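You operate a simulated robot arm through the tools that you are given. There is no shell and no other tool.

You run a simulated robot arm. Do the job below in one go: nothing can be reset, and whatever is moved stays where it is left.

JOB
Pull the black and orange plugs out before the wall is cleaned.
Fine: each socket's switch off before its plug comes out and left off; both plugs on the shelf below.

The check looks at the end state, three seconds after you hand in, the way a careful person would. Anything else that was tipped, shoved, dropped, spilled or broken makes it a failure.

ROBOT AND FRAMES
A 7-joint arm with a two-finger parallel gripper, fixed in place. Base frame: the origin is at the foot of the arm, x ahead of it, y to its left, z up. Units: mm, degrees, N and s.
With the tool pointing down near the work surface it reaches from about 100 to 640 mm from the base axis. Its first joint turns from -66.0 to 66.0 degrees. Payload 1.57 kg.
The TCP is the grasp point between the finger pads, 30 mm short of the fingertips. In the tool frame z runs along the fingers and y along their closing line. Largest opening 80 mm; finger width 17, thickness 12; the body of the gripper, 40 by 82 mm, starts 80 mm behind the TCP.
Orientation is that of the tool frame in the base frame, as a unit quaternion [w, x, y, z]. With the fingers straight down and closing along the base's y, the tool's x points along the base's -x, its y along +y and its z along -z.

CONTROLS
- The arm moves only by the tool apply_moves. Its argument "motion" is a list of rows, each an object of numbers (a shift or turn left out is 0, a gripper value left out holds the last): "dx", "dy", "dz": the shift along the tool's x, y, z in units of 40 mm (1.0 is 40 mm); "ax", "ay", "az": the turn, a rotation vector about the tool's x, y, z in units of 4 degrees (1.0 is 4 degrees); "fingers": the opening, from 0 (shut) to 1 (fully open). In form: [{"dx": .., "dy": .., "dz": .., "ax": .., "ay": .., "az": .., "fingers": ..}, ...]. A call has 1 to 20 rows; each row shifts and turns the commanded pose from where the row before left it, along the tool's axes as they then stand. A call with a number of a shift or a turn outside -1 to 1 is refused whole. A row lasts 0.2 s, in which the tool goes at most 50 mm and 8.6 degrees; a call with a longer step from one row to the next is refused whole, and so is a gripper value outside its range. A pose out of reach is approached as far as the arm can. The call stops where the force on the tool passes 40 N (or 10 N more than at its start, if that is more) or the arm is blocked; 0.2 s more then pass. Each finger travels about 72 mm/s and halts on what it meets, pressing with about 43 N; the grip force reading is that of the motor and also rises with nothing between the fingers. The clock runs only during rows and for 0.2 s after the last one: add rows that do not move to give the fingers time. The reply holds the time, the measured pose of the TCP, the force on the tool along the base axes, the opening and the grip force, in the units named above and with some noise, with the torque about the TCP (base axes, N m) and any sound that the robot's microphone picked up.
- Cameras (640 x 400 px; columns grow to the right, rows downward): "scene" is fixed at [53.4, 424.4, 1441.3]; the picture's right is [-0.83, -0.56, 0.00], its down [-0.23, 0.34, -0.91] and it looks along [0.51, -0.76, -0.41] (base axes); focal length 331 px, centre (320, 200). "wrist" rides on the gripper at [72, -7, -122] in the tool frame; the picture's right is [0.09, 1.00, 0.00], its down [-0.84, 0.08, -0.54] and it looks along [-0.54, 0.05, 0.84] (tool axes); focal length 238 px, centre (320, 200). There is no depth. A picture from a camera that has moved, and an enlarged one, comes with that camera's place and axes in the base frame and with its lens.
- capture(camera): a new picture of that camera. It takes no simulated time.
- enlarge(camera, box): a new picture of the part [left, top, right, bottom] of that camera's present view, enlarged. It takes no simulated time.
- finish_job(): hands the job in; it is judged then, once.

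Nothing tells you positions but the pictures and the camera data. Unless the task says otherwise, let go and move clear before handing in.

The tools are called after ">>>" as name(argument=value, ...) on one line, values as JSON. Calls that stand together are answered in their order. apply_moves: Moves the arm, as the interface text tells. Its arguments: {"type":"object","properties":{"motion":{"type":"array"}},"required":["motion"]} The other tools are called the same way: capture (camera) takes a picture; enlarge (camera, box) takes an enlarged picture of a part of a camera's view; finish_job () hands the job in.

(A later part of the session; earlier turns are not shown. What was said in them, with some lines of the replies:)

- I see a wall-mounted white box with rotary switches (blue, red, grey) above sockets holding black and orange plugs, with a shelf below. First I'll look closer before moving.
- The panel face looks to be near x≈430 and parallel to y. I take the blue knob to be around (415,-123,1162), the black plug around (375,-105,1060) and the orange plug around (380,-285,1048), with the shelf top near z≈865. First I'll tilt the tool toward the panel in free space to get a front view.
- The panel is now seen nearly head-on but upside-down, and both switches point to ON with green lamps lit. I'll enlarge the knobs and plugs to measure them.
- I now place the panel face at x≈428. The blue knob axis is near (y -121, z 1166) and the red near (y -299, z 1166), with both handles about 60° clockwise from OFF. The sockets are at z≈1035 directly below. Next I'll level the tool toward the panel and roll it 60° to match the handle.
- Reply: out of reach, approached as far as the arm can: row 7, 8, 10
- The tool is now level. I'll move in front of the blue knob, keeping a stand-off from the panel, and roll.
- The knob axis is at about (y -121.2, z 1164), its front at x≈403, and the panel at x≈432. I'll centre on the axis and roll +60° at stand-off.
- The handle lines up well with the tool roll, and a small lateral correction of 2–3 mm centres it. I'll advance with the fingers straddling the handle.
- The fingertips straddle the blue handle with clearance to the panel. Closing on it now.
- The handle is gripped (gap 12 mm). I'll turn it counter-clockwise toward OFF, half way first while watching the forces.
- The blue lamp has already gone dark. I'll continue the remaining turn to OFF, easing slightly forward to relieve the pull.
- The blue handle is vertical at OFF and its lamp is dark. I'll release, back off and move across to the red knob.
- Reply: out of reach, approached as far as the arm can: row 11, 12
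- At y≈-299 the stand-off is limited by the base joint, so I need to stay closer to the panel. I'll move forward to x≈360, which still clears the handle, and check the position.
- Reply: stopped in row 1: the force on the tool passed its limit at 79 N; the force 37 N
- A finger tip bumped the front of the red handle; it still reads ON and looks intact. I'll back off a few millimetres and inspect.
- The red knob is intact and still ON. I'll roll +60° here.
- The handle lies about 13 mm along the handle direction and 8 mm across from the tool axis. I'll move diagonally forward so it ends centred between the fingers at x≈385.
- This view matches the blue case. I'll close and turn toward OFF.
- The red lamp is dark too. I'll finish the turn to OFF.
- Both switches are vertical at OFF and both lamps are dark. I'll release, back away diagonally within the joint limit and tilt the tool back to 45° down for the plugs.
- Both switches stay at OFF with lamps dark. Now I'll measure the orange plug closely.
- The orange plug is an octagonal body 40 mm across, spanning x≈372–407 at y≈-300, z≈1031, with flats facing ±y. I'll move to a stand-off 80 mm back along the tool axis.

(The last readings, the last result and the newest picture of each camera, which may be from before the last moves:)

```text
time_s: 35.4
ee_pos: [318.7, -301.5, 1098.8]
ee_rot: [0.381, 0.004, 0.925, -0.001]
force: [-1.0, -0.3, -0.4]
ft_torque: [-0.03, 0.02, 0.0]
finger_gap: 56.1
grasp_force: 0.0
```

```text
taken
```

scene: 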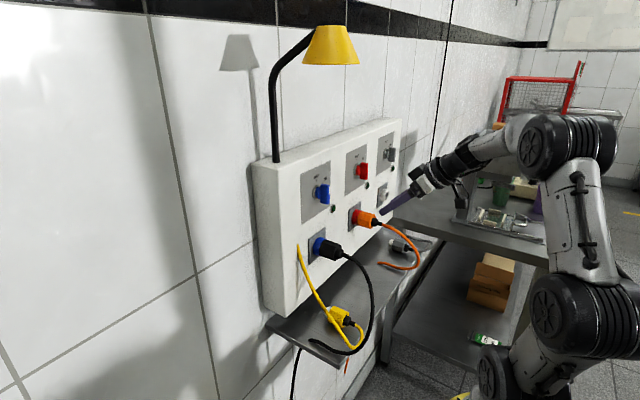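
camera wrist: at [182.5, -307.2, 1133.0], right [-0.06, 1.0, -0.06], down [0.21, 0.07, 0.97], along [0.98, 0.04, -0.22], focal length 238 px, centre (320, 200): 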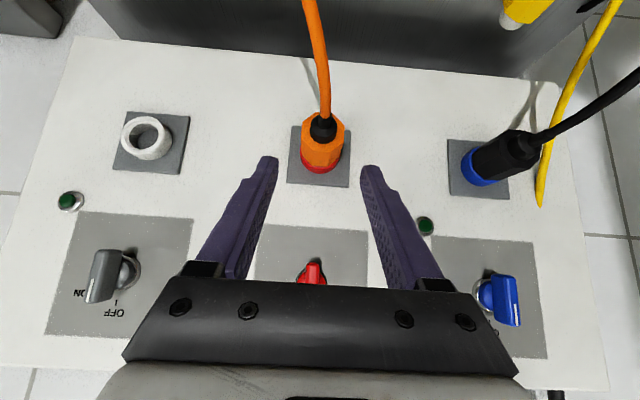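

Well aligned. I'll advance to straddle the orange plug.

>>> apply_moves(motion=[{"dz": 0.4, "dy": 0.04}, {"dz": 0.4}, {"dz": 0.4}, {"dz": 0.4}, {"dz": 0.35}, {}])

>>> capture(camera="wrist")

>>> enlarge(camera="scene", box=[300, 170, 460, 280])

```text
time_s: 36.8
ee_pos: [375.5, -299.9, 1042.2]
ee_rot: [0.381, 0.005, 0.925, -0.001]
force: [0.0, -0.3, 0.4]
ft_torque: [-0.03, 0.0, 0.02]
finger_gap: 56.1
grasp_force: 0.0
```

```text
taken
camera wrist: at [239.3, -304.8, 1077.4], right [-0.06, 1.0, -0.06], down [0.21, 0.07, 0.97], along [0.98, 0.04, -0.22], focal length 238 px, centre (320, 200)
```

wrist: 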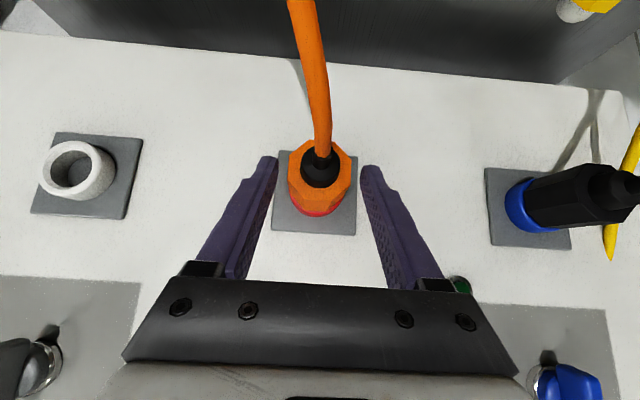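

```text
3.64 times, centred on (380, 225) of scene
camera zoom: at [53.5, 424.4, 1441.3], right [-0.83, -0.56, 0.0], down [-0.23, 0.34, -0.91], along [0.51, -0.76, -0.41], focal length 1205 px, centre (102, 109)
```

zoom: 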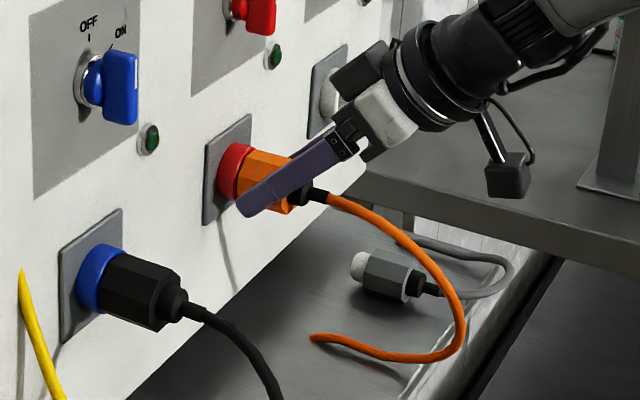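

The fingers straddle the plug. Closing to grip.

>>> apply_moves(motion=[{"fingers": 0.3}, {}, {}, {}])

>>> capture(camera="wrist")

>>> enlarge(camera="scene", box=[300, 170, 460, 280])

```text
time_s: 37.8
ee_pos: [375.3, -298.4, 1042.6]
ee_rot: [0.381, 0.005, 0.925, -0.002]
force: [0.1, 0.2, 0.8]
ft_torque: [-0.01, 0.02, -0.03]
finger_gap: 37.1
grasp_force: 42.9
heard: snap
```

```text
taken
camera wrist: at [239.0, -304.8, 1077.5], right [-0.06, 1.0, -0.06], down [0.21, 0.07, 0.97], along [0.98, 0.04, -0.22], focal length 238 px, centre (320, 200)
```

wrist: 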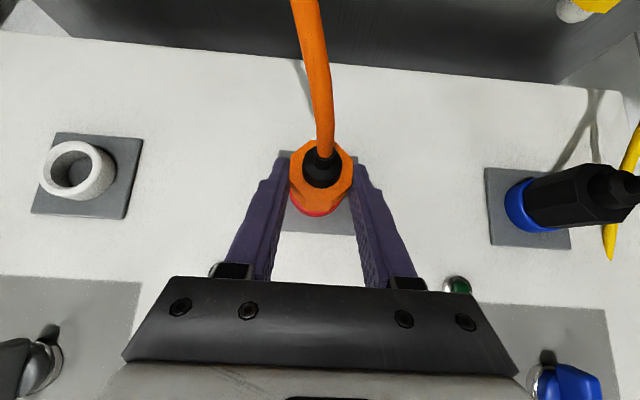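

```text
3.64 times, centred on (380, 225) of scene
camera zoom: at [53.5, 424.4, 1441.3], right [-0.83, -0.56, 0.0], down [-0.23, 0.34, -0.91], along [0.51, -0.76, -0.41], focal length 1205 px, centre (102, 109)
```

zoom: 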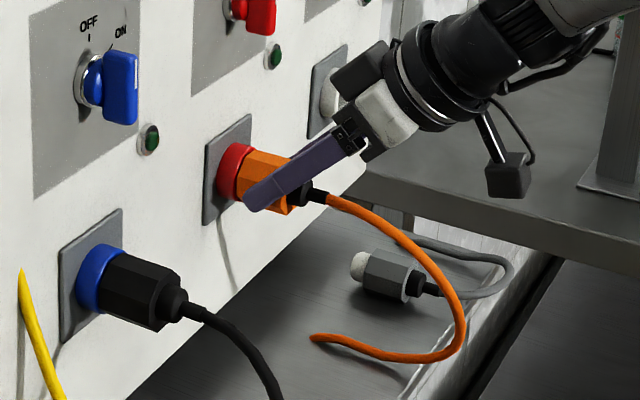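

There was a "snap" sound on gripping. I'll look closely for damage or a released latch before pulling.

>>> enlarge(camera="wrist", box=[270, 120, 370, 230])

>>> enlarge(camera="scene", box=[345, 195, 405, 240])

>>> capture(camera="scene")

```text
3.64 times, centred on (320, 175) of wrist
camera zoom: at [239.0, -304.8, 1077.5], right [-0.06, 1.0, -0.06], down [0.21, 0.07, 0.97], along [0.98, 0.04, -0.22], focal length 867 px, centre (320, 291)
```

zoom: 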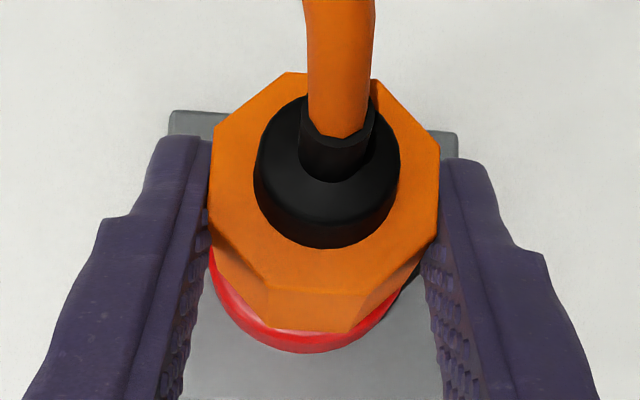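

```text
8.89 times, centred on (375, 218) of scene
camera zoom: at [53.5, 424.4, 1441.3], right [-0.83, -0.56, 0.0], down [-0.23, 0.34, -0.91], along [0.51, -0.76, -0.41], focal length 2945 px, centre (-169, 44)
```

zoom: 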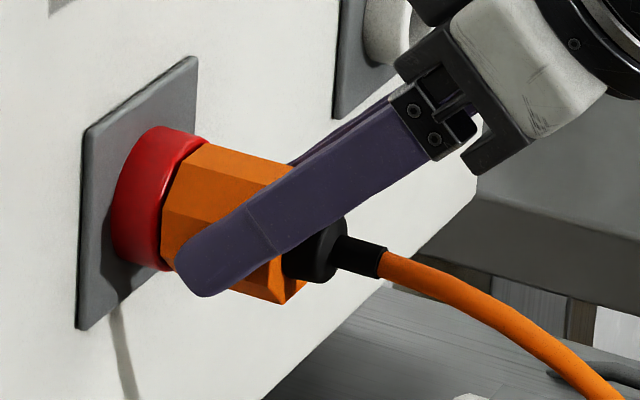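

```text
taken
```

scene: 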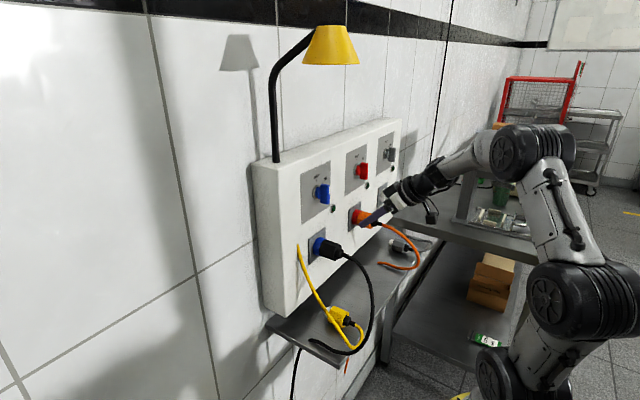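

No damage is visible and the plug sits squarely. I'll pull straight out along -x in small steps.

>>> apply_moves(motion=[{"dx": 0.071, "dz": -0.0705}, {"dx": 0.071, "dz": -0.0705}, {"dx": 0.071, "dz": -0.0705}, {"dx": 0.071, "dz": -0.0705}])

>>> enlarge(camera="scene", box=[325, 180, 425, 255])

```text
time_s: 38.8
ee_pos: [359.3, -299.2, 1041.8]
ee_rot: [0.381, 0.004, 0.925, -0.001]
force: [0.7, -0.4, 0.7]
ft_torque: [0.0, 0.01, -0.01]
finger_gap: 36.9
grasp_force: 43.1
```

```text
5.33 times, centred on (375, 218) of scene
camera zoom: at [53.5, 424.4, 1441.3], right [-0.83, -0.56, 0.0], down [-0.23, 0.34, -0.91], along [0.51, -0.76, -0.41], focal length 1767 px, centre (27, 107)
```

zoom: 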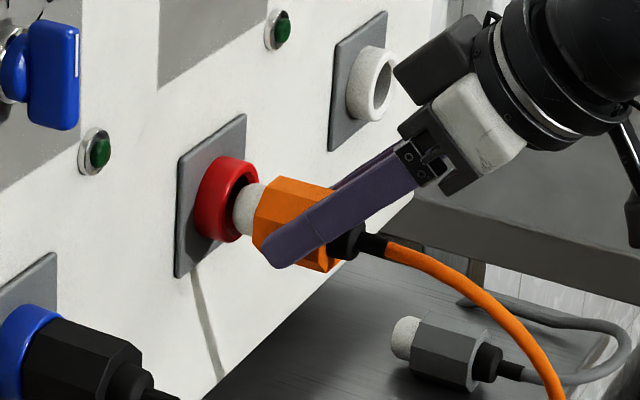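

The plug slides out freely with its white nose intact. I'll pull it fully clear, then start lowering.

>>> apply_moves(motion=[{"dx": 0.142, "dz": -0.141}, {"dx": 0.142, "dz": -0.141}, {"dx": 0.142, "dz": -0.141, "dy": 0.1}, {"dx": 0.3, "dz": 0.302, "dy": 0.1}, {"dx": 0.3, "dz": 0.302, "dy": 0.1}, {"dx": 0.3, "dz": 0.302, "dy": 0.1}, {}])

>>> capture(camera="scene")

>>> capture(camera="wrist")

```text
time_s: 40.4
ee_pos: [335.2, -282.5, 990.8]
ee_rot: [0.381, 0.004, 0.925, -0.001]
force: [-0.6, -0.1, -0.3]
ft_torque: [-0.02, 0.02, 0.02]
finger_gap: 36.9
grasp_force: 42.7
```

```text
taken
```

scene: 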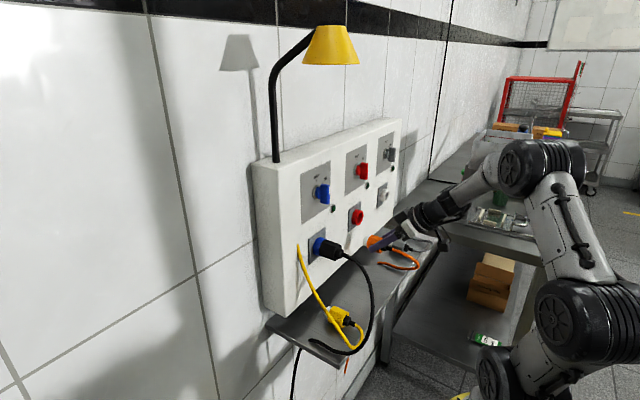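

```text
taken
camera wrist: at [199.3, -288.6, 1024.9], right [-0.06, 1.0, -0.06], down [0.21, 0.07, 0.97], along [0.98, 0.04, -0.22], focal length 238 px, centre (320, 200)
```

wrist: 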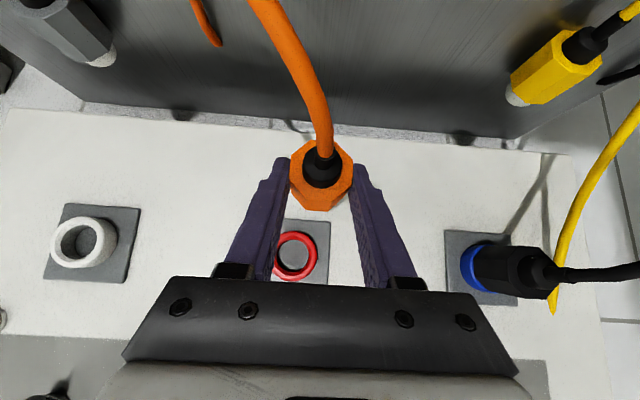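

The plug is clear of its socket and the cable follows. I'll continue lowering toward the shelf.

>>> apply_moves(motion=[{"dx": 0.3, "dz": 0.302}, {"dx": 0.3, "dz": 0.302}, {"dx": 0.3, "dz": 0.302}, {"dx": 0.2, "dz": 0.202}, {}])

>>> capture(camera="wrist")

>>> enlarge(camera="scene", box=[320, 190, 480, 310])

```text
time_s: 41.6
ee_pos: [334.1, -281.9, 927.5]
ee_rot: [0.382, 0.005, 0.924, -0.002]
force: [-0.6, -0.5, -0.8]
ft_torque: [0.0, 0.0, -0.01]
finger_gap: 37.0
grasp_force: 43.6
```

```text
taken
camera wrist: at [197.8, -287.6, 962.3], right [-0.06, 1.0, -0.06], down [0.21, 0.07, 0.97], along [0.98, 0.04, -0.22], focal length 238 px, centre (320, 200)
```

wrist: 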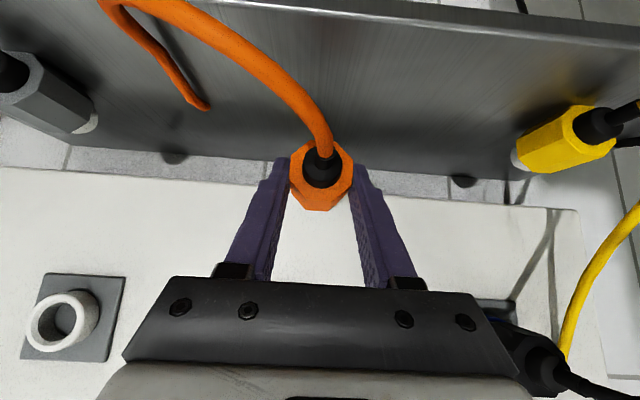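

```text
3.33 times, centred on (400, 250) of scene
camera zoom: at [53.5, 424.4, 1441.3], right [-0.83, -0.56, 0.0], down [-0.23, 0.34, -0.91], along [0.51, -0.76, -0.41], focal length 1104 px, centre (53, 33)
```

zoom: 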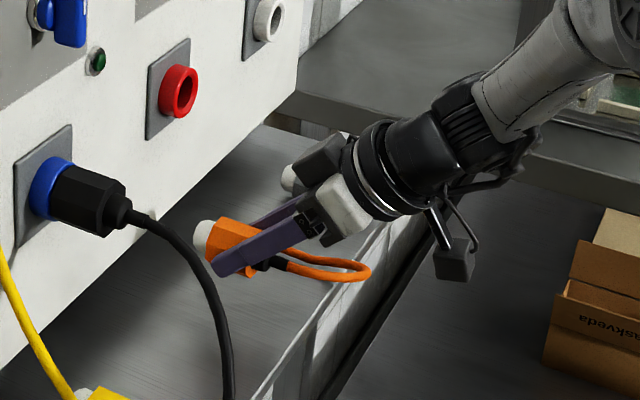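

I'll move slightly forward over the shelf and lower to just above it.

>>> apply_moves(motion=[{"dx": 0.07, "dz": 0.283}, {"dx": 0.07, "dz": 0.283}, {}])

>>> capture(camera="wrist")

>>> enlarge(camera="scene", box=[340, 210, 440, 285])

```text
time_s: 42.4
ee_pos: [345.8, -282.1, 907.3]
ee_rot: [0.381, 0.005, 0.925, -0.002]
force: [-0.4, -0.1, 0.2]
ft_torque: [-0.01, -0.01, -0.03]
finger_gap: 36.9
grasp_force: 43.3
```

```text
taken
camera wrist: at [209.8, -287.4, 942.3], right [-0.06, 1.0, -0.06], down [0.21, 0.07, 0.97], along [0.98, 0.04, -0.22], focal length 238 px, centre (320, 200)
```

wrist: 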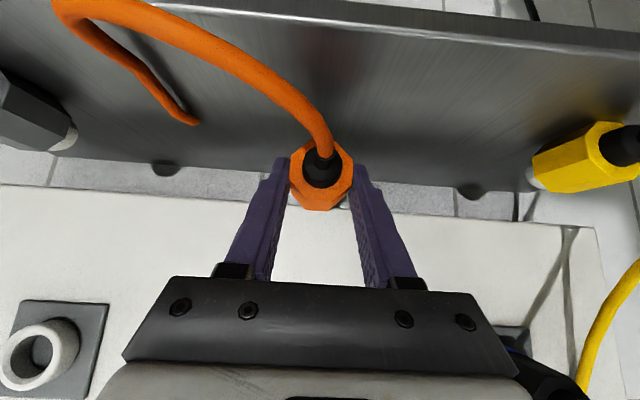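

```text
5.33 times, centred on (390, 248) of scene
camera zoom: at [53.5, 424.4, 1441.3], right [-0.83, -0.56, 0.0], down [-0.23, 0.34, -0.91], along [0.51, -0.76, -0.41], focal length 1767 px, centre (-53, -53)
```

zoom: 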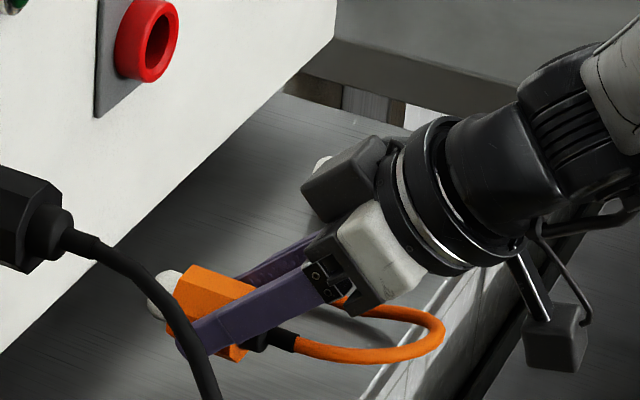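

Just above the shelf now. I'll lower in 1.5 mm steps until contact.

>>> apply_moves(motion=[{"dx": 0.0264, "dz": 0.0266}, {"dx": 0.0264, "dz": 0.0266}, {"dx": 0.0264, "dz": 0.0266}, {"dx": 0.0264, "dz": 0.0266}, {"dx": 0.0264, "dz": 0.0266}, {"dx": 0.0264, "dz": 0.0266}, {}])

```text
time_s: 44.0
ee_pos: [346.6, -281.6, 900.1]
ee_rot: [0.381, 0.004, 0.924, -0.001]
force: [-0.6, 0.3, 0.7]
ft_torque: [0.01, 0.01, 0.0]
finger_gap: 37.1
grasp_force: 43.1
```

>>> apply_moves(motion=[{"dx": 0.0176, "dz": 0.0177}, {"dx": 0.0176, "dz": 0.0177}, {"dx": 0.0176, "dz": 0.0177}, {"dx": 0.0176, "dz": 0.0177}, {}])

>>> enlarge(camera="scene", box=[340, 230, 420, 290])

```text
time_s: 45.2
ee_pos: [345.6, -282.1, 897.0]
ee_rot: [0.381, 0.004, 0.925, -0.001]
force: [0.1, -0.4, 0.4]
ft_torque: [0.02, 0.02, 0.0]
finger_gap: 37.1
grasp_force: 43.0
```

```text
6.67 times, centred on (380, 260) of scene
camera zoom: at [53.5, 424.4, 1441.3], right [-0.83, -0.56, 0.0], down [-0.23, 0.34, -0.91], along [0.51, -0.76, -0.41], focal length 2209 px, centre (-80, -200)
```

zoom: 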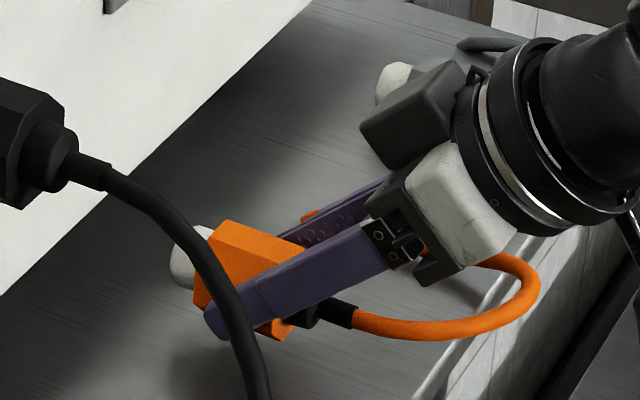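

No contact yet; continuing down in 1 mm steps.

>>> apply_moves(motion=[{"dx": 0.0176, "dz": 0.0177}, {"dx": 0.0176, "dz": 0.0177}, {"dx": 0.0176, "dz": 0.0177}, {}])

```text
time_s: 46.2
ee_pos: [348.4, -282.3, 893.8]
ee_rot: [0.38, 0.004, 0.925, -0.001]
force: [0.3, -0.3, 1.0]
ft_torque: [0.0, 0.03, -0.03]
finger_gap: 37.2
grasp_force: 43.3
```

>>> apply_moves(motion=[{"dx": 0.0176, "dz": 0.0177}, {"dx": 0.0176, "dz": 0.0177}, {}])

```text
time_s: 47.0
ee_pos: [348.3, -281.7, 891.2]
ee_rot: [0.381, 0.004, 0.924, -0.001]
force: [-0.4, 0.4, -0.9]
ft_torque: [0.04, 0.01, 0.0]
finger_gap: 36.8
grasp_force: 42.9
```

>>> apply_moves(motion=[{"dx": 0.0176, "dz": 0.0177}, {"dx": 0.0176, "dz": 0.0177}, {}])

>>> enlarge(camera="scene", box=[350, 240, 410, 285])

>>> capture(camera="wrist")

```text
time_s: 47.8
ee_pos: [347.1, -281.9, 889.6]
ee_rot: [0.381, 0.005, 0.925, -0.002]
force: [0.5, 0.0, 0.3]
ft_torque: [-0.01, 0.04, -0.02]
finger_gap: 37.0
grasp_force: 42.7
```

```text
8.89 times, centred on (380, 262) of scene
camera zoom: at [53.5, 424.4, 1441.3], right [-0.83, -0.56, 0.0], down [-0.23, 0.34, -0.91], along [0.51, -0.76, -0.41], focal length 2945 px, centre (-213, -356)
```

zoom: 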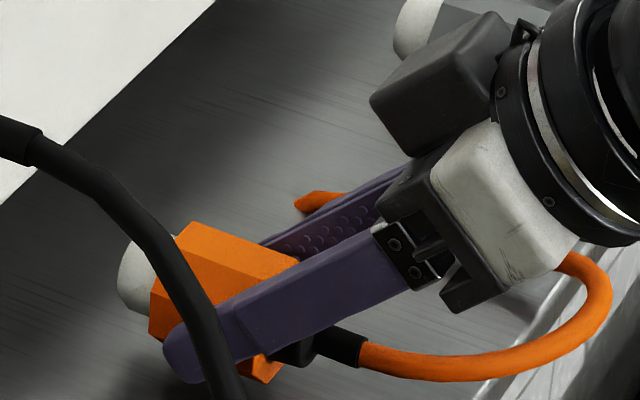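

```text
taken
camera wrist: at [210.6, -288.1, 924.1], right [-0.06, 1.0, -0.06], down [0.21, 0.07, 0.97], along [0.98, 0.04, -0.22], focal length 238 px, centre (320, 200)
```

wrist: 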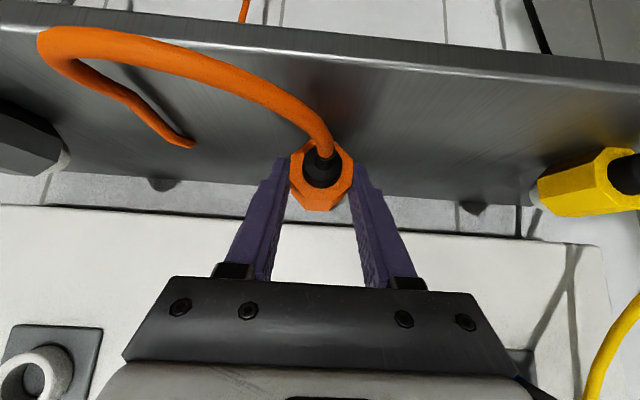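

The shelf top works out nearer z≈848 from this view, so about 12 mm remain. Lowering further.

>>> apply_moves(motion=[{"dx": 0.0264, "dz": 0.0266}, {"dx": 0.0264, "dz": 0.0266}, {"dx": 0.0264, "dz": 0.0266}, {"dx": 0.0264, "dz": 0.0266}, {"dx": 0.0264, "dz": 0.0266}, {}])

>>> enlarge(camera="scene", box=[350, 240, 410, 285])

```text
time_s: 49.2
ee_pos: [345.4, -282.1, 882.0]
ee_rot: [0.382, 0.005, 0.924, -0.002]
force: [-1.0, -1.5, 2.0]
ft_torque: [0.01, 0.03, 0.03]
finger_gap: 37.1
grasp_force: 43.2
```

```text
8.89 times, centred on (380, 262) of scene
camera zoom: at [53.4, 424.5, 1441.3], right [-0.83, -0.56, 0.0], down [-0.23, 0.34, -0.91], along [0.51, -0.76, -0.41], focal length 2945 px, centre (-213, -356)
```

zoom: 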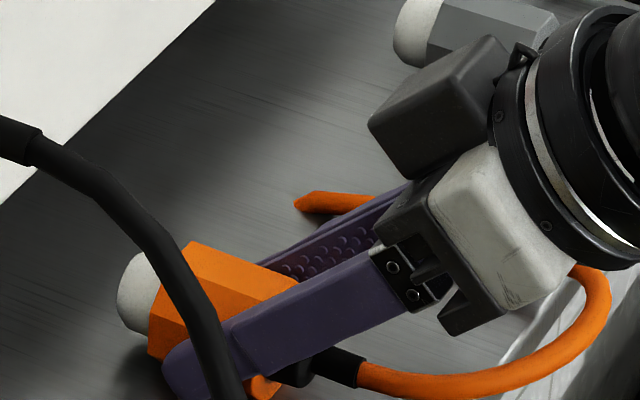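

A slight upward force is appearing. Another careful millimetre.

>>> apply_moves(motion=[{"dx": 0.0132, "dz": 0.0133}, {}])

>>> apply_moves(motion=[{"dx": 0.0132, "dz": 0.0133}, {}])

```text
time_s: 49.8
ee_pos: [346.8, -281.4, 881.7]
ee_rot: [0.382, 0.004, 0.924, -0.002]
force: [-7.1, 2.2, 11.6]
ft_torque: [0.15, 0.21, 0.03]
finger_gap: 36.9
grasp_force: 43.2
```

```text
time_s: 50.4
ee_pos: [347.1, -282.9, 882.1]
ee_rot: [0.383, 0.004, 0.924, -0.001]
force: [-7.6, 4.1, 18.5]
ft_torque: [0.17, 0.04, 0.08]
finger_gap: 37.1
grasp_force: 42.8
```

The plug is resting on the shelf. I'll ease off the pressure and open the fingers.

>>> apply_moves(motion=[{"dx": -0.0176, "dz": -0.0177}, {}])

>>> apply_moves(motion=[{"fingers": 0.55}, {"fingers": 0.7}, {}, {}])

>>> capture(camera="wrist")

>>> enlarge(camera="scene", box=[340, 235, 420, 295])

```text
time_s: 51.0
ee_pos: [347.0, -282.6, 881.4]
ee_rot: [0.382, 0.006, 0.924, -0.003]
force: [3.7, 2.8, 12.7]
ft_torque: [0.12, -0.33, 0.03]
finger_gap: 36.8
grasp_force: 42.7
```

```text
time_s: 52.0
ee_pos: [346.1, -282.9, 880.7]
ee_rot: [0.381, 0.004, 0.925, -0.001]
force: [-0.5, 0.0, 0.1]
ft_torque: [-0.03, -0.01, -0.01]
finger_gap: 56.2
grasp_force: 0.1
```

```text
taken
camera wrist: at [210.5, -288.4, 915.4], right [-0.06, 1.0, -0.06], down [0.21, 0.07, 0.97], along [0.98, 0.04, -0.22], focal length 238 px, centre (320, 200)
```

wrist: 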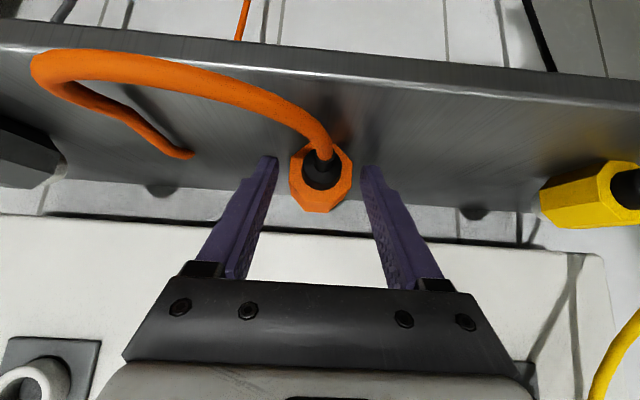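

```text
6.67 times, centred on (380, 265) of scene
camera zoom: at [53.4, 424.4, 1441.3], right [-0.83, -0.56, 0.0], down [-0.23, 0.34, -0.91], along [0.51, -0.76, -0.41], focal length 2209 px, centre (-80, -233)
```

zoom: 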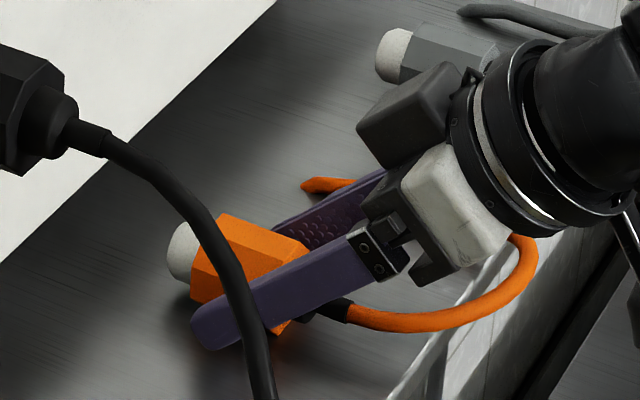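

The orange plug is lying on the shelf and released. I'll withdraw along the tool axis, rise straight up, then shift over to the black plug at stand-off.

>>> apply_moves(motion=[{"dz": -0.25}, {"dz": -0.35}, {"dz": -0.3}, {"dx": -0.4, "dz": -0.4}, {"dx": -0.56, "dz": -0.565}, {}])

>>> capture(camera="wrist")

>>> capture(camera="scene")

```text
time_s: 53.4
ee_pos: [321.6, -282.2, 961.2]
ee_rot: [0.381, 0.006, 0.925, -0.001]
force: [-0.2, -0.7, 0.3]
ft_torque: [-0.01, -0.02, -0.02]
finger_gap: 56.1
grasp_force: 0.1
```

```text
taken
camera wrist: at [184.9, -287.9, 995.5], right [-0.06, 1.0, -0.06], down [0.21, 0.07, 0.97], along [0.98, 0.04, -0.22], focal length 238 px, centre (320, 200)
```

wrist: 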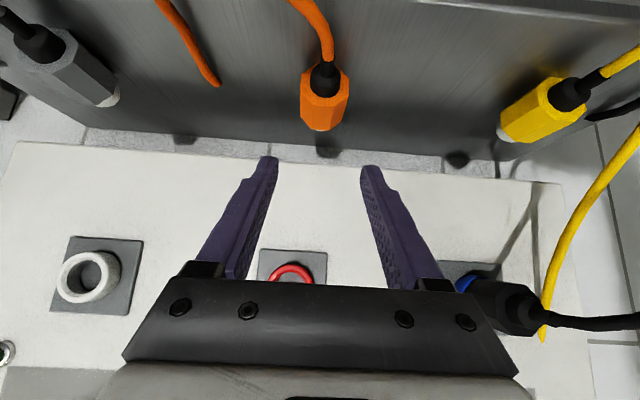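

```text
taken
```

scene: 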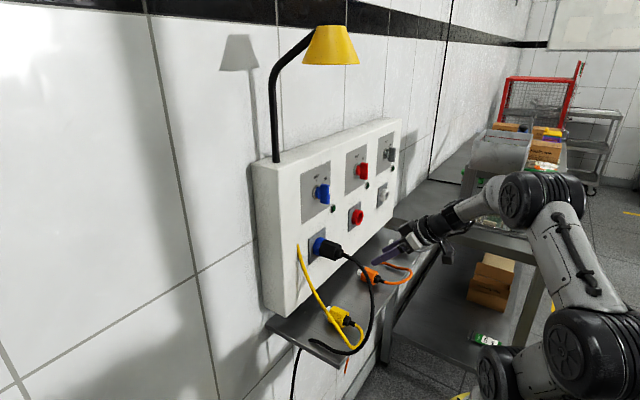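

The orange plug rests stably on the shelf. Now up and across to the black plug stand-off.

>>> apply_moves(motion=[{"dx": -0.6, "dz": -0.605}, {"dx": -0.6, "dz": -0.605}, {"dx": -0.6, "dz": -0.605}, {"dx": -0.6, "dz": -0.605}, {"dy": 0.8}, {"dy": 0.8}, {"dy": 0.8}, {"dy": 0.8}, {"dy": 0.8}, {}])

>>> capture(camera="wrist")

>>> capture(camera="scene")

```text
time_s: 55.6
ee_pos: [324.1, -122.8, 1097.0]
ee_rot: [0.381, 0.004, 0.925, 0.0]
force: [0.3, 0.2, -0.6]
ft_torque: [-0.02, -0.02, -0.03]
finger_gap: 55.9
grasp_force: 0.0
```

```text
taken
camera wrist: at [187.4, -129.2, 1131.9], right [-0.06, 1.0, -0.06], down [0.21, 0.07, 0.97], along [0.98, 0.04, -0.22], focal length 238 px, centre (320, 200)
```

wrist: 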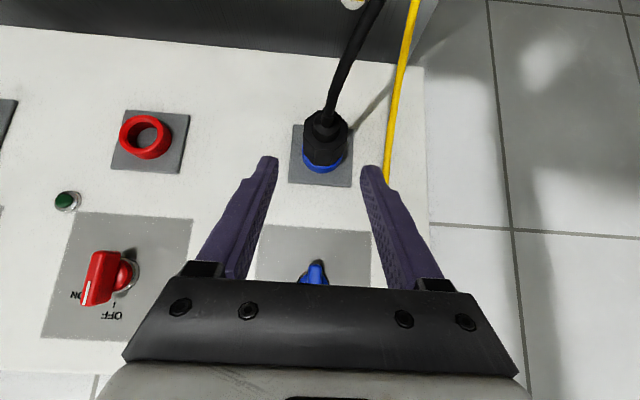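

```text
taken
```

scene: 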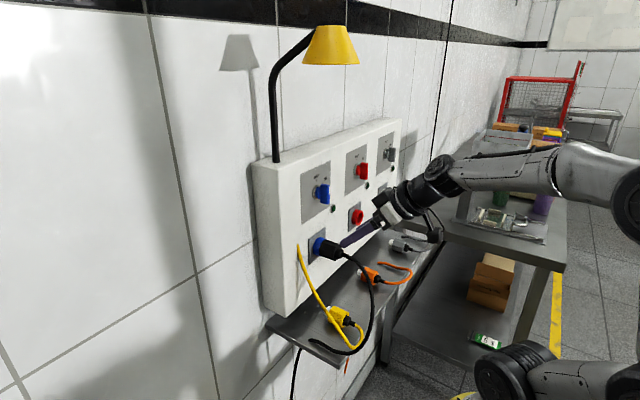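

>>> enlarge(camera="wrist", box=[270, 80, 420, 200])

>>> enlarge(camera="scene", box=[280, 210, 420, 360])

```text
3.33 times, centred on (345, 140) of wrist
camera zoom: at [187.4, -129.2, 1131.9], right [-0.06, 1.0, -0.06], down [0.21, 0.07, 0.97], along [0.98, 0.04, -0.22], focal length 794 px, centre (237, 400)
```

zoom: 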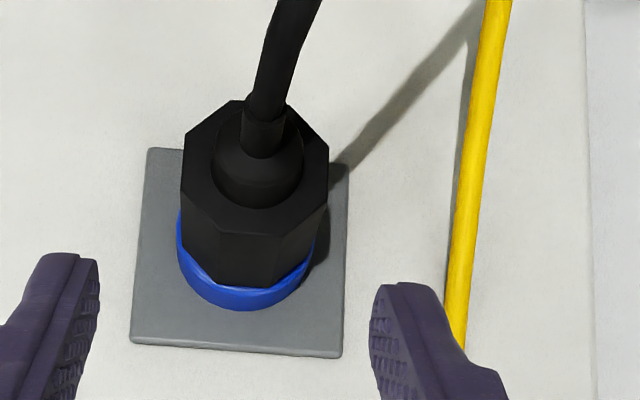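

```text
2.67 times, centred on (350, 285) of scene
camera zoom: at [53.4, 424.5, 1441.3], right [-0.83, -0.56, 0.0], down [-0.23, 0.34, -0.91], along [0.51, -0.76, -0.41], focal length 884 px, centre (240, -27)
```

zoom: 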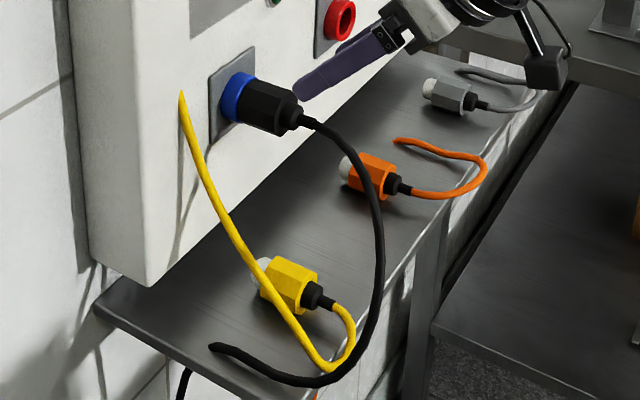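

The black plug is centred at y≈-120.5, z≈1031. I'll shift 2 mm and advance to straddle it.

>>> apply_moves(motion=[{"dz": 0.376, "dy": 0.058, "dx": 0.02}, {"dz": 0.376, "dx": 0.02}, {"dz": 0.376, "dx": 0.018}, {"dz": 0.376}, {"dz": 0.376}, {}])

>>> capture(camera="wrist")

>>> enlarge(camera="wrist", box=[250, 110, 400, 230])

>>> enlarge(camera="scene", box=[290, 200, 410, 290])

```text
time_s: 57.0
ee_pos: [374.0, -121.2, 1042.4]
ee_rot: [0.381, 0.004, 0.924, -0.001]
force: [0.2, -0.7, -0.4]
ft_torque: [0.02, -0.01, -0.03]
finger_gap: 56.1
grasp_force: 0.1
```

```text
taken
camera wrist: at [238.2, -126.6, 1077.3], right [-0.06, 1.0, -0.06], down [0.21, 0.07, 0.97], along [0.98, 0.04, -0.22], focal length 238 px, centre (320, 200)
```

wrist: 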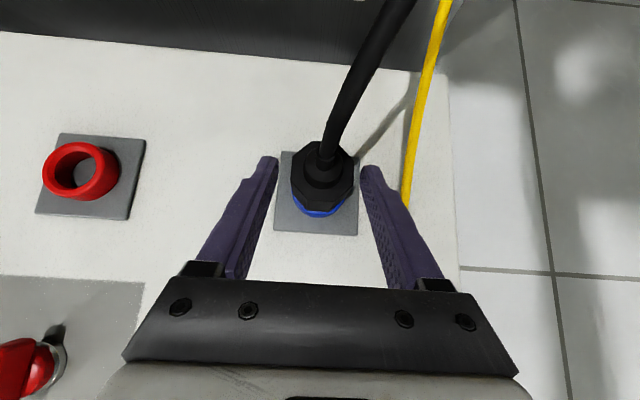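

```text
3.33 times, centred on (325, 170) of wrist
camera zoom: at [238.2, -126.6, 1077.3], right [-0.06, 1.0, -0.06], down [0.21, 0.07, 0.97], along [0.98, 0.04, -0.22], focal length 794 px, centre (303, 300)
```

zoom: 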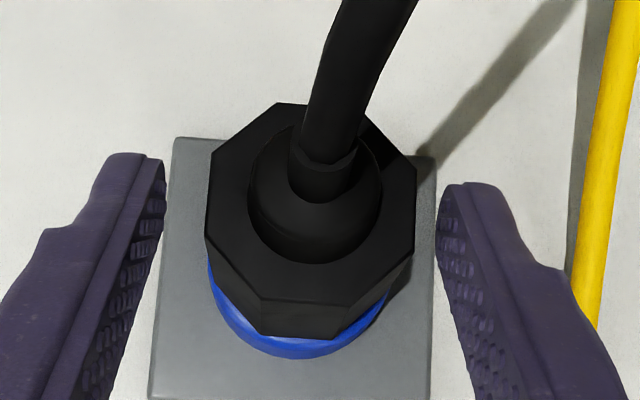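

```text
4.44 times, centred on (350, 245) of scene
camera zoom: at [53.5, 424.4, 1441.3], right [-0.83, -0.56, 0.0], down [-0.23, 0.34, -0.91], along [0.51, -0.76, -0.41], focal length 1473 px, centre (187, 0)
```

zoom: 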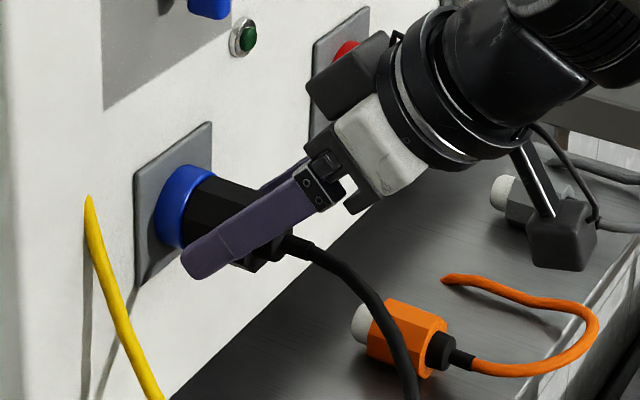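

The plug is centred between the fingers. I'll close more gently this time.

>>> apply_moves(motion=[{"fingers": 0.55}, {"fingers": 0.48}, {"fingers": 0.44}, {}, {}])

```text
time_s: 58.2
ee_pos: [374.9, -120.5, 1042.4]
ee_rot: [0.381, 0.004, 0.925, -0.001]
force: [2.2, 4.9, 0.0]
ft_torque: [0.02, 0.02, 0.06]
finger_gap: 38.9
grasp_force: 1.8
```

>>> apply_moves(motion=[{"dy": 0.01}, {}, {}])

```text
time_s: 59.0
ee_pos: [373.2, -120.8, 1042.9]
ee_rot: [0.381, 0.005, 0.924, -0.002]
force: [2.0, 3.8, -0.6]
ft_torque: [0.06, -0.03, 0.08]
finger_gap: 38.6
grasp_force: 2.1
```

Only the left-hand (+y) finger is touching; the plug sits about 2 mm toward +y. I'll re-centre before squeezing.

>>> apply_moves(motion=[{"dy": 0.03}, {"dy": 0.025}, {}, {}])

```text
time_s: 60.0
ee_pos: [372.4, -119.3, 1041.7]
ee_rot: [0.382, 0.006, 0.924, -0.003]
force: [-2.1, -11.1, 1.1]
ft_torque: [-0.13, 0.04, -0.45]
finger_gap: 37.1
grasp_force: 42.9
heard: snap
```

Both fingers now hold it, with the same snap as the first plug. Pulling straight out.

>>> apply_moves(motion=[{"dx": 0.071, "dz": -0.0705}, {"dx": 0.071, "dz": -0.0705}, {"dx": 0.071, "dz": -0.0705}, {"dx": 0.071, "dz": -0.0705}])

>>> enlarge(camera="scene", box=[290, 200, 410, 290])

>>> capture(camera="wrist")

```text
time_s: 61.0
ee_pos: [357.2, -117.8, 1040.9]
ee_rot: [0.381, 0.005, 0.925, -0.001]
force: [0.7, 0.5, -0.9]
ft_torque: [0.01, 0.02, 0.03]
finger_gap: 36.9
grasp_force: 42.7
```

```text
4.44 times, centred on (350, 245) of scene
camera zoom: at [53.5, 424.5, 1441.3], right [-0.83, -0.56, 0.0], down [-0.23, 0.34, -0.91], along [0.51, -0.76, -0.41], focal length 1473 px, centre (187, 0)
```

zoom: 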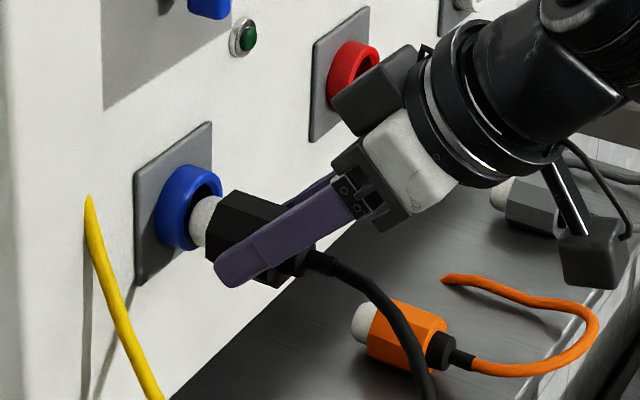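

```text
taken
camera wrist: at [222.1, -122.8, 1076.3], right [-0.06, 1.0, -0.06], down [0.21, 0.07, 0.97], along [0.98, 0.04, -0.22], focal length 238 px, centre (320, 200)
```

wrist: 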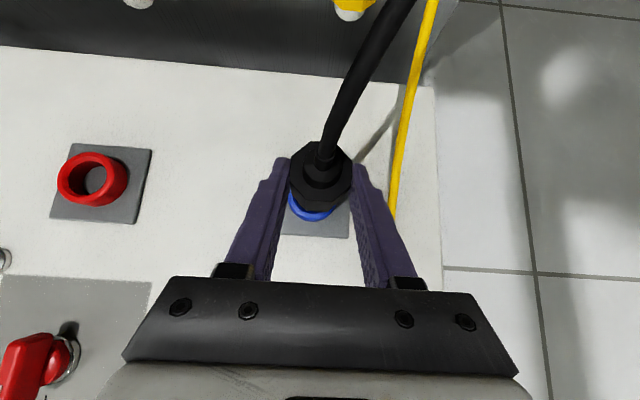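

The black plug is sliding out freely. I'll clear the socket, then carry it down and across to an open spot on the shelf between the yellow and orange plugs (y≈-185).

>>> apply_moves(motion=[{"dx": 0.142, "dz": -0.141}, {"dx": 0.142, "dz": -0.141}, {"dx": 0.142, "dz": -0.141}, {"dx": 0.1, "dz": 0.1, "dy": -0.3}, {"dx": 0.25, "dz": 0.252, "dy": -0.4}, {"dx": 0.25, "dz": 0.252, "dy": -0.4}, {"dx": 0.25, "dz": 0.252, "dy": -0.4}, {"dx": 0.25, "dz": 0.252, "dy": -0.2}, {}])

>>> capture(camera="scene")

>>> capture(camera="wrist")

```text
time_s: 63.0
ee_pos: [333.4, -185.6, 978.7]
ee_rot: [0.382, 0.005, 0.924, -0.002]
force: [0.5, -0.5, -0.3]
ft_torque: [-0.04, 0.02, 0.0]
finger_gap: 37.2
grasp_force: 43.5
```

```text
taken
```

scene: 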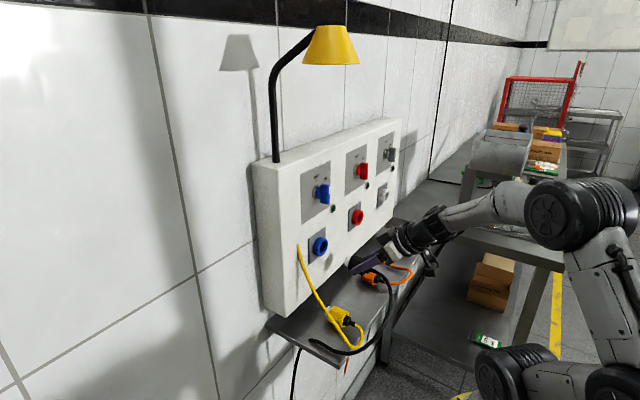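

```text
taken
camera wrist: at [198.1, -191.9, 1014.0], right [-0.06, 1.0, -0.06], down [0.21, 0.07, 0.97], along [0.98, 0.04, -0.22], focal length 238 px, centre (320, 200)
```

wrist: 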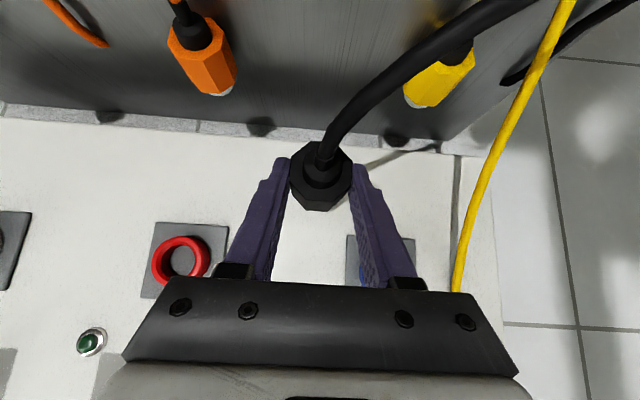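

Clear path and no drag on the yellow plug. Continuing down.

>>> apply_moves(motion=[{"dx": 0.26, "dz": 0.377}, {"dx": 0.26, "dz": 0.377}, {"dx": 0.26, "dz": 0.377}, {"dx": 0.26, "dz": 0.377}, {}])

>>> capture(camera="wrist")

>>> enlarge(camera="scene", box=[290, 230, 450, 370])

```text
time_s: 64.2
ee_pos: [348.0, -186.2, 907.9]
ee_rot: [0.382, 0.005, 0.924, -0.002]
force: [-0.6, -1.1, -0.2]
ft_torque: [0.01, 0.03, 0.03]
finger_gap: 37.2
grasp_force: 42.4
```

```text
taken
camera wrist: at [211.1, -191.7, 942.5], right [-0.06, 1.0, -0.06], down [0.21, 0.07, 0.97], along [0.98, 0.04, -0.22], focal length 238 px, centre (320, 200)
```

wrist: 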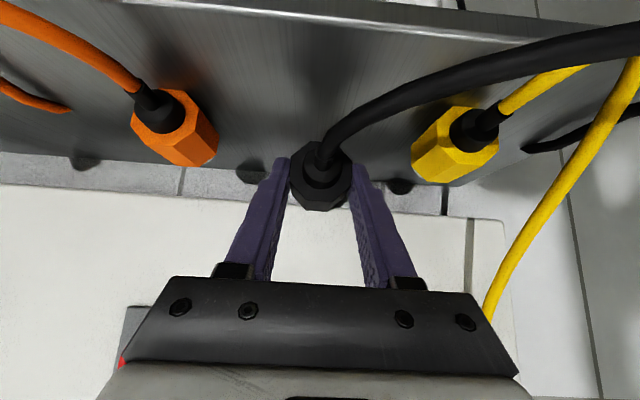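

```text
2.86 times, centred on (370, 300) of scene
camera zoom: at [53.5, 424.4, 1441.3], right [-0.83, -0.56, 0.0], down [-0.23, 0.34, -0.91], along [0.51, -0.76, -0.41], focal length 947 px, centre (177, -86)
```

zoom: 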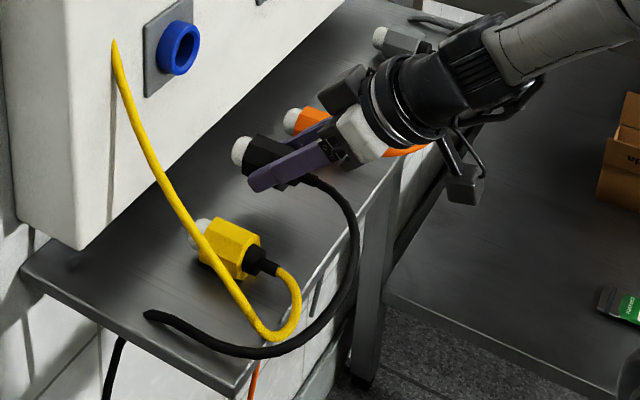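

Yellow and orange are undisturbed. Lowering the black plug to near contact.

>>> apply_moves(motion=[{"dx": 0.08, "dz": 0.081}, {"dx": 0.08, "dz": 0.081}, {"dx": 0.08, "dz": 0.081}, {"dx": 0.06, "dz": 0.061}, {"dx": 0.05, "dz": 0.051}, {}])

>>> apply_moves(motion=[{"dx": 0.0176, "dz": 0.0177}, {"dx": 0.0176, "dz": 0.0177}, {"dx": 0.0132, "dz": 0.0133}, {}])

```text
time_s: 65.6
ee_pos: [347.8, -186.3, 887.3]
ee_rot: [0.382, 0.004, 0.924, -0.001]
force: [-0.3, 1.1, -0.2]
ft_torque: [-0.01, 0.0, 0.0]
finger_gap: 37.2
grasp_force: 43.0
```

```text
time_s: 66.6
ee_pos: [347.9, -184.6, 884.6]
ee_rot: [0.381, 0.005, 0.925, -0.001]
force: [-0.4, -0.1, -0.1]
ft_torque: [-0.01, 0.0, 0.02]
finger_gap: 37.1
grasp_force: 43.2
```

>>> apply_moves(motion=[{"dx": 0.0132, "dz": 0.0133}, {"dx": 0.0132, "dz": 0.0133}, {}])

>>> apply_moves(motion=[{"dx": 0.0132, "dz": 0.0133}, {}])

```text
time_s: 67.4
ee_pos: [345.5, -186.0, 884.6]
ee_rot: [0.382, 0.004, 0.924, -0.001]
force: [0.0, -0.5, -0.9]
ft_torque: [0.0, 0.02, 0.01]
finger_gap: 37.2
grasp_force: 42.8
```

```text
time_s: 68.0
ee_pos: [347.3, -186.2, 883.4]
ee_rot: [0.381, 0.005, 0.925, -0.001]
force: [-0.3, 0.8, -0.4]
ft_torque: [0.01, -0.01, 0.01]
finger_gap: 37.2
grasp_force: 42.6
```

>>> apply_moves(motion=[{"dx": 0.0132, "dz": 0.0133}, {"dx": 0.0132, "dz": 0.0133}, {}])

>>> apply_moves(motion=[{"dx": 0.0132, "dz": 0.0133}, {}])

```text
time_s: 68.8
ee_pos: [345.9, -185.8, 882.4]
ee_rot: [0.383, 0.005, 0.924, -0.001]
force: [-3.0, 1.7, 4.4]
ft_torque: [0.14, 0.0, 0.1]
finger_gap: 36.9
grasp_force: 43.0
```

```text
time_s: 69.4
ee_pos: [347.6, -185.0, 881.5]
ee_rot: [0.383, 0.003, 0.924, 0.0]
force: [2.6, 4.8, 7.6]
ft_torque: [0.16, -0.14, 0.01]
finger_gap: 37.0
grasp_force: 42.7
```

The black plug is touching the shelf with light pressure. Releasing it now.

>>> apply_moves(motion=[{"fingers": 0.52}, {"fingers": 0.6}, {"fingers": 0.7}, {}, {}])

>>> capture(camera="wrist")

>>> enlarge(camera="scene", box=[310, 240, 430, 330])

```text
time_s: 70.6
ee_pos: [347.4, -185.0, 881.1]
ee_rot: [0.381, 0.005, 0.924, -0.002]
force: [-0.3, 0.0, 0.5]
ft_torque: [-0.03, -0.01, 0.02]
finger_gap: 56.0
grasp_force: 0.0
```

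```text
taken
camera wrist: at [210.6, -191.7, 915.3], right [-0.06, 1.0, -0.06], down [0.21, 0.07, 0.97], along [0.98, 0.04, -0.22], focal length 238 px, centre (320, 200)
```

wrist: 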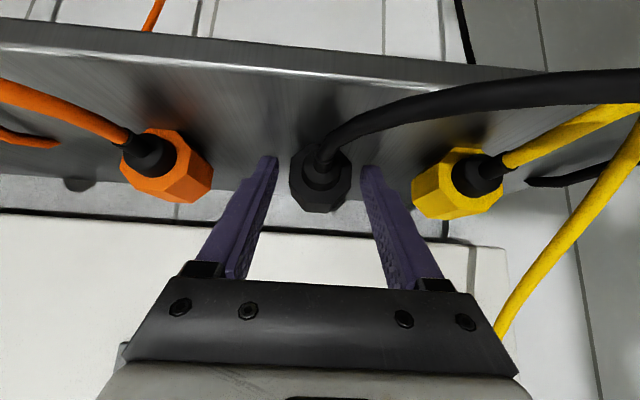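

```text
4.44 times, centred on (370, 285) of scene
camera zoom: at [53.4, 424.4, 1441.3], right [-0.83, -0.56, 0.0], down [-0.23, 0.34, -0.91], along [0.51, -0.76, -0.41], focal length 1473 px, centre (98, -178)
```

zoom: 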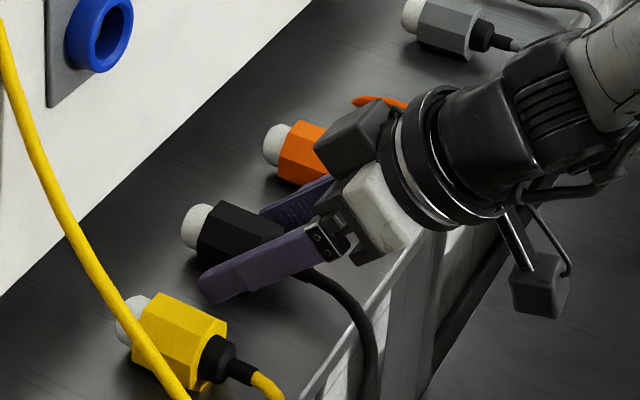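

Released; the plug sits flat. I'll withdraw along the tool axis and rise clear.

>>> apply_moves(motion=[{"dz": -0.2}, {"dz": -0.35}, {"dz": -0.35}, {"dx": -0.4, "dz": -0.4}, {"dx": -0.56, "dz": -0.565}, {"dx": -0.56, "dz": -0.565}, {"dx": -0.56, "dz": -0.565}, {}])

>>> capture(camera="scene")

>>> capture(camera="wrist")

```text
time_s: 72.4
ee_pos: [319.4, -183.2, 1024.6]
ee_rot: [0.381, 0.004, 0.925, 0.0]
force: [-0.2, -0.2, -0.1]
ft_torque: [-0.02, -0.02, 0.0]
finger_gap: 55.6
grasp_force: 0.1
```

```text
taken
```

scene: 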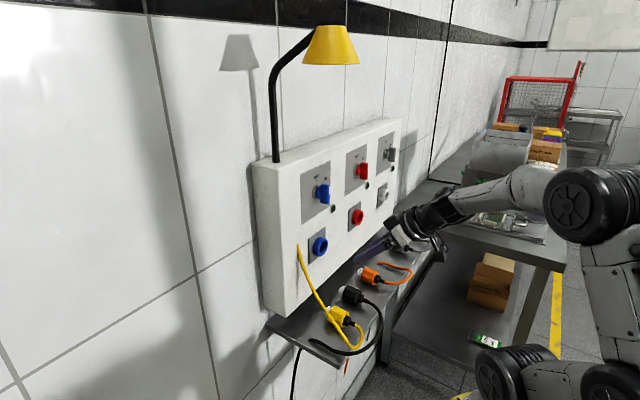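

```text
taken
camera wrist: at [184.8, -189.6, 1058.1], right [-0.06, 1.0, -0.06], down [0.21, 0.07, 0.97], along [0.98, 0.04, -0.22], focal length 238 px, centre (320, 200)
```

wrist: 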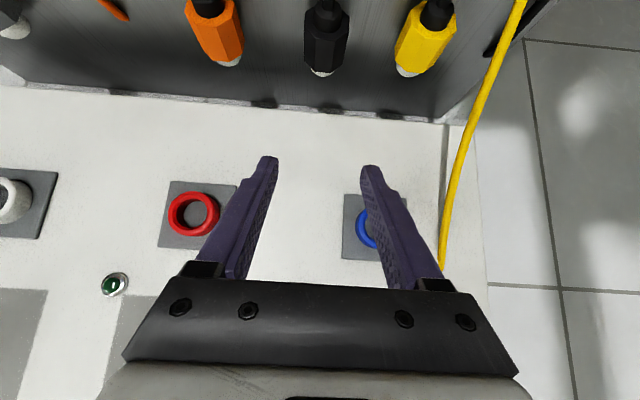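

Both plugs are on the shelf. I'll rise a bit more and check all switches, plugs and neighbours close up.

>>> apply_moves(motion=[{"dx": -0.56, "dz": -0.565}, {"dx": -0.56, "dz": -0.565}, {"dx": -0.56, "dz": -0.565}, {"dx": -0.56, "dz": -0.565}, {}, {}])

>>> enlarge(camera="scene", box=[290, 230, 430, 370])

>>> enlarge(camera="scene", box=[280, 130, 420, 250])

>>> capture(camera="wrist")

```text
time_s: 73.8
ee_pos: [322.2, -184.4, 1151.2]
ee_rot: [0.381, 0.004, 0.925, -0.002]
force: [0.1, 0.1, 0.7]
ft_torque: [0.01, 0.03, 0.03]
finger_gap: 56.0
grasp_force: 0.0
```

```text
2.86 times, centred on (360, 300) of scene
camera zoom: at [53.4, 424.4, 1441.3], right [-0.83, -0.56, 0.0], down [-0.23, 0.34, -0.91], along [0.51, -0.76, -0.41], focal length 947 px, centre (206, -86)
```

zoom: 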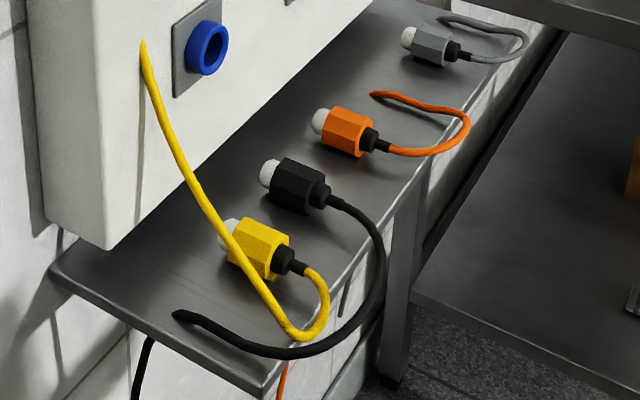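

```text
3.33 times, centred on (350, 190) of scene
camera zoom: at [53.4, 424.4, 1441.3], right [-0.83, -0.56, 0.0], down [-0.23, 0.34, -0.91], along [0.51, -0.76, -0.41], focal length 1104 px, centre (220, 233)
```

zoom: 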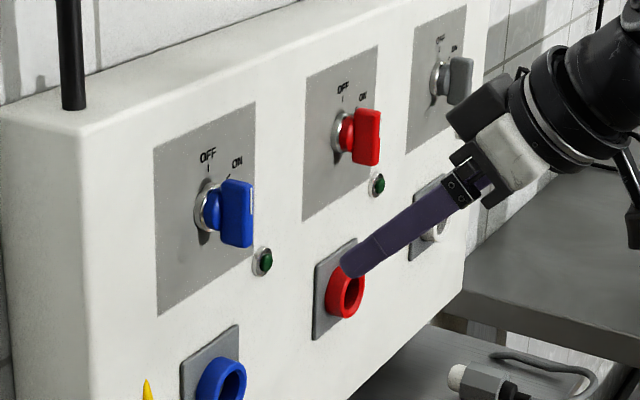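

```text
taken
camera wrist: at [185.6, -190.6, 1186.5], right [-0.06, 1.0, -0.06], down [0.21, 0.07, 0.97], along [0.98, 0.04, -0.22], focal length 238 px, centre (320, 200)
```

wrist: 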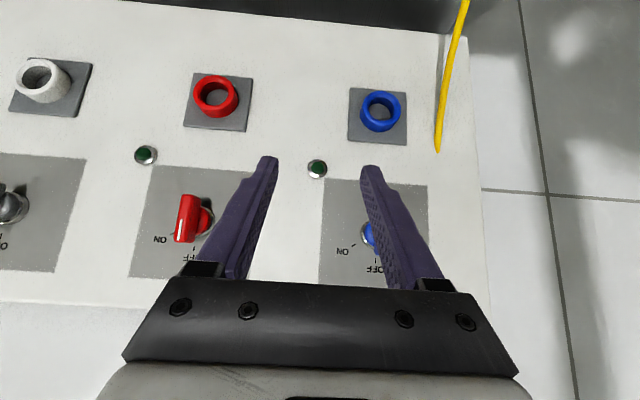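

Both handles stand at OFF with their lamps dark, both sockets are empty, and the black and orange plugs lie flat on the shelf. The yellow and grey plugs are where they started and the arm is clear, so I'm handing the job in.

>>> finish_job()

```text
The job is handed in.
```

The black and orange plugs are out and lying on the shelf. Both socket switches were turned to OFF, with their lamps dark, before the plugs came out, and they are still off.

- **Placement:** the black plug sits between the yellow and orange plugs, and the orange one is almost directly below its socket. The yellow and grey plugs look to be where they started.
- **Bump on the red switch:** while lining up on it, a finger pressed the front of the red handle with a brief peak of 79 N. It showed no damage and turned to OFF normally afterwards.
- **Snap sounds:** the microphone picked up a snap as each plug was gripped. Both plugs then slid out with almost no force and I could see no damage, but I don't know what made the sound.

The check's result has not come back to me.
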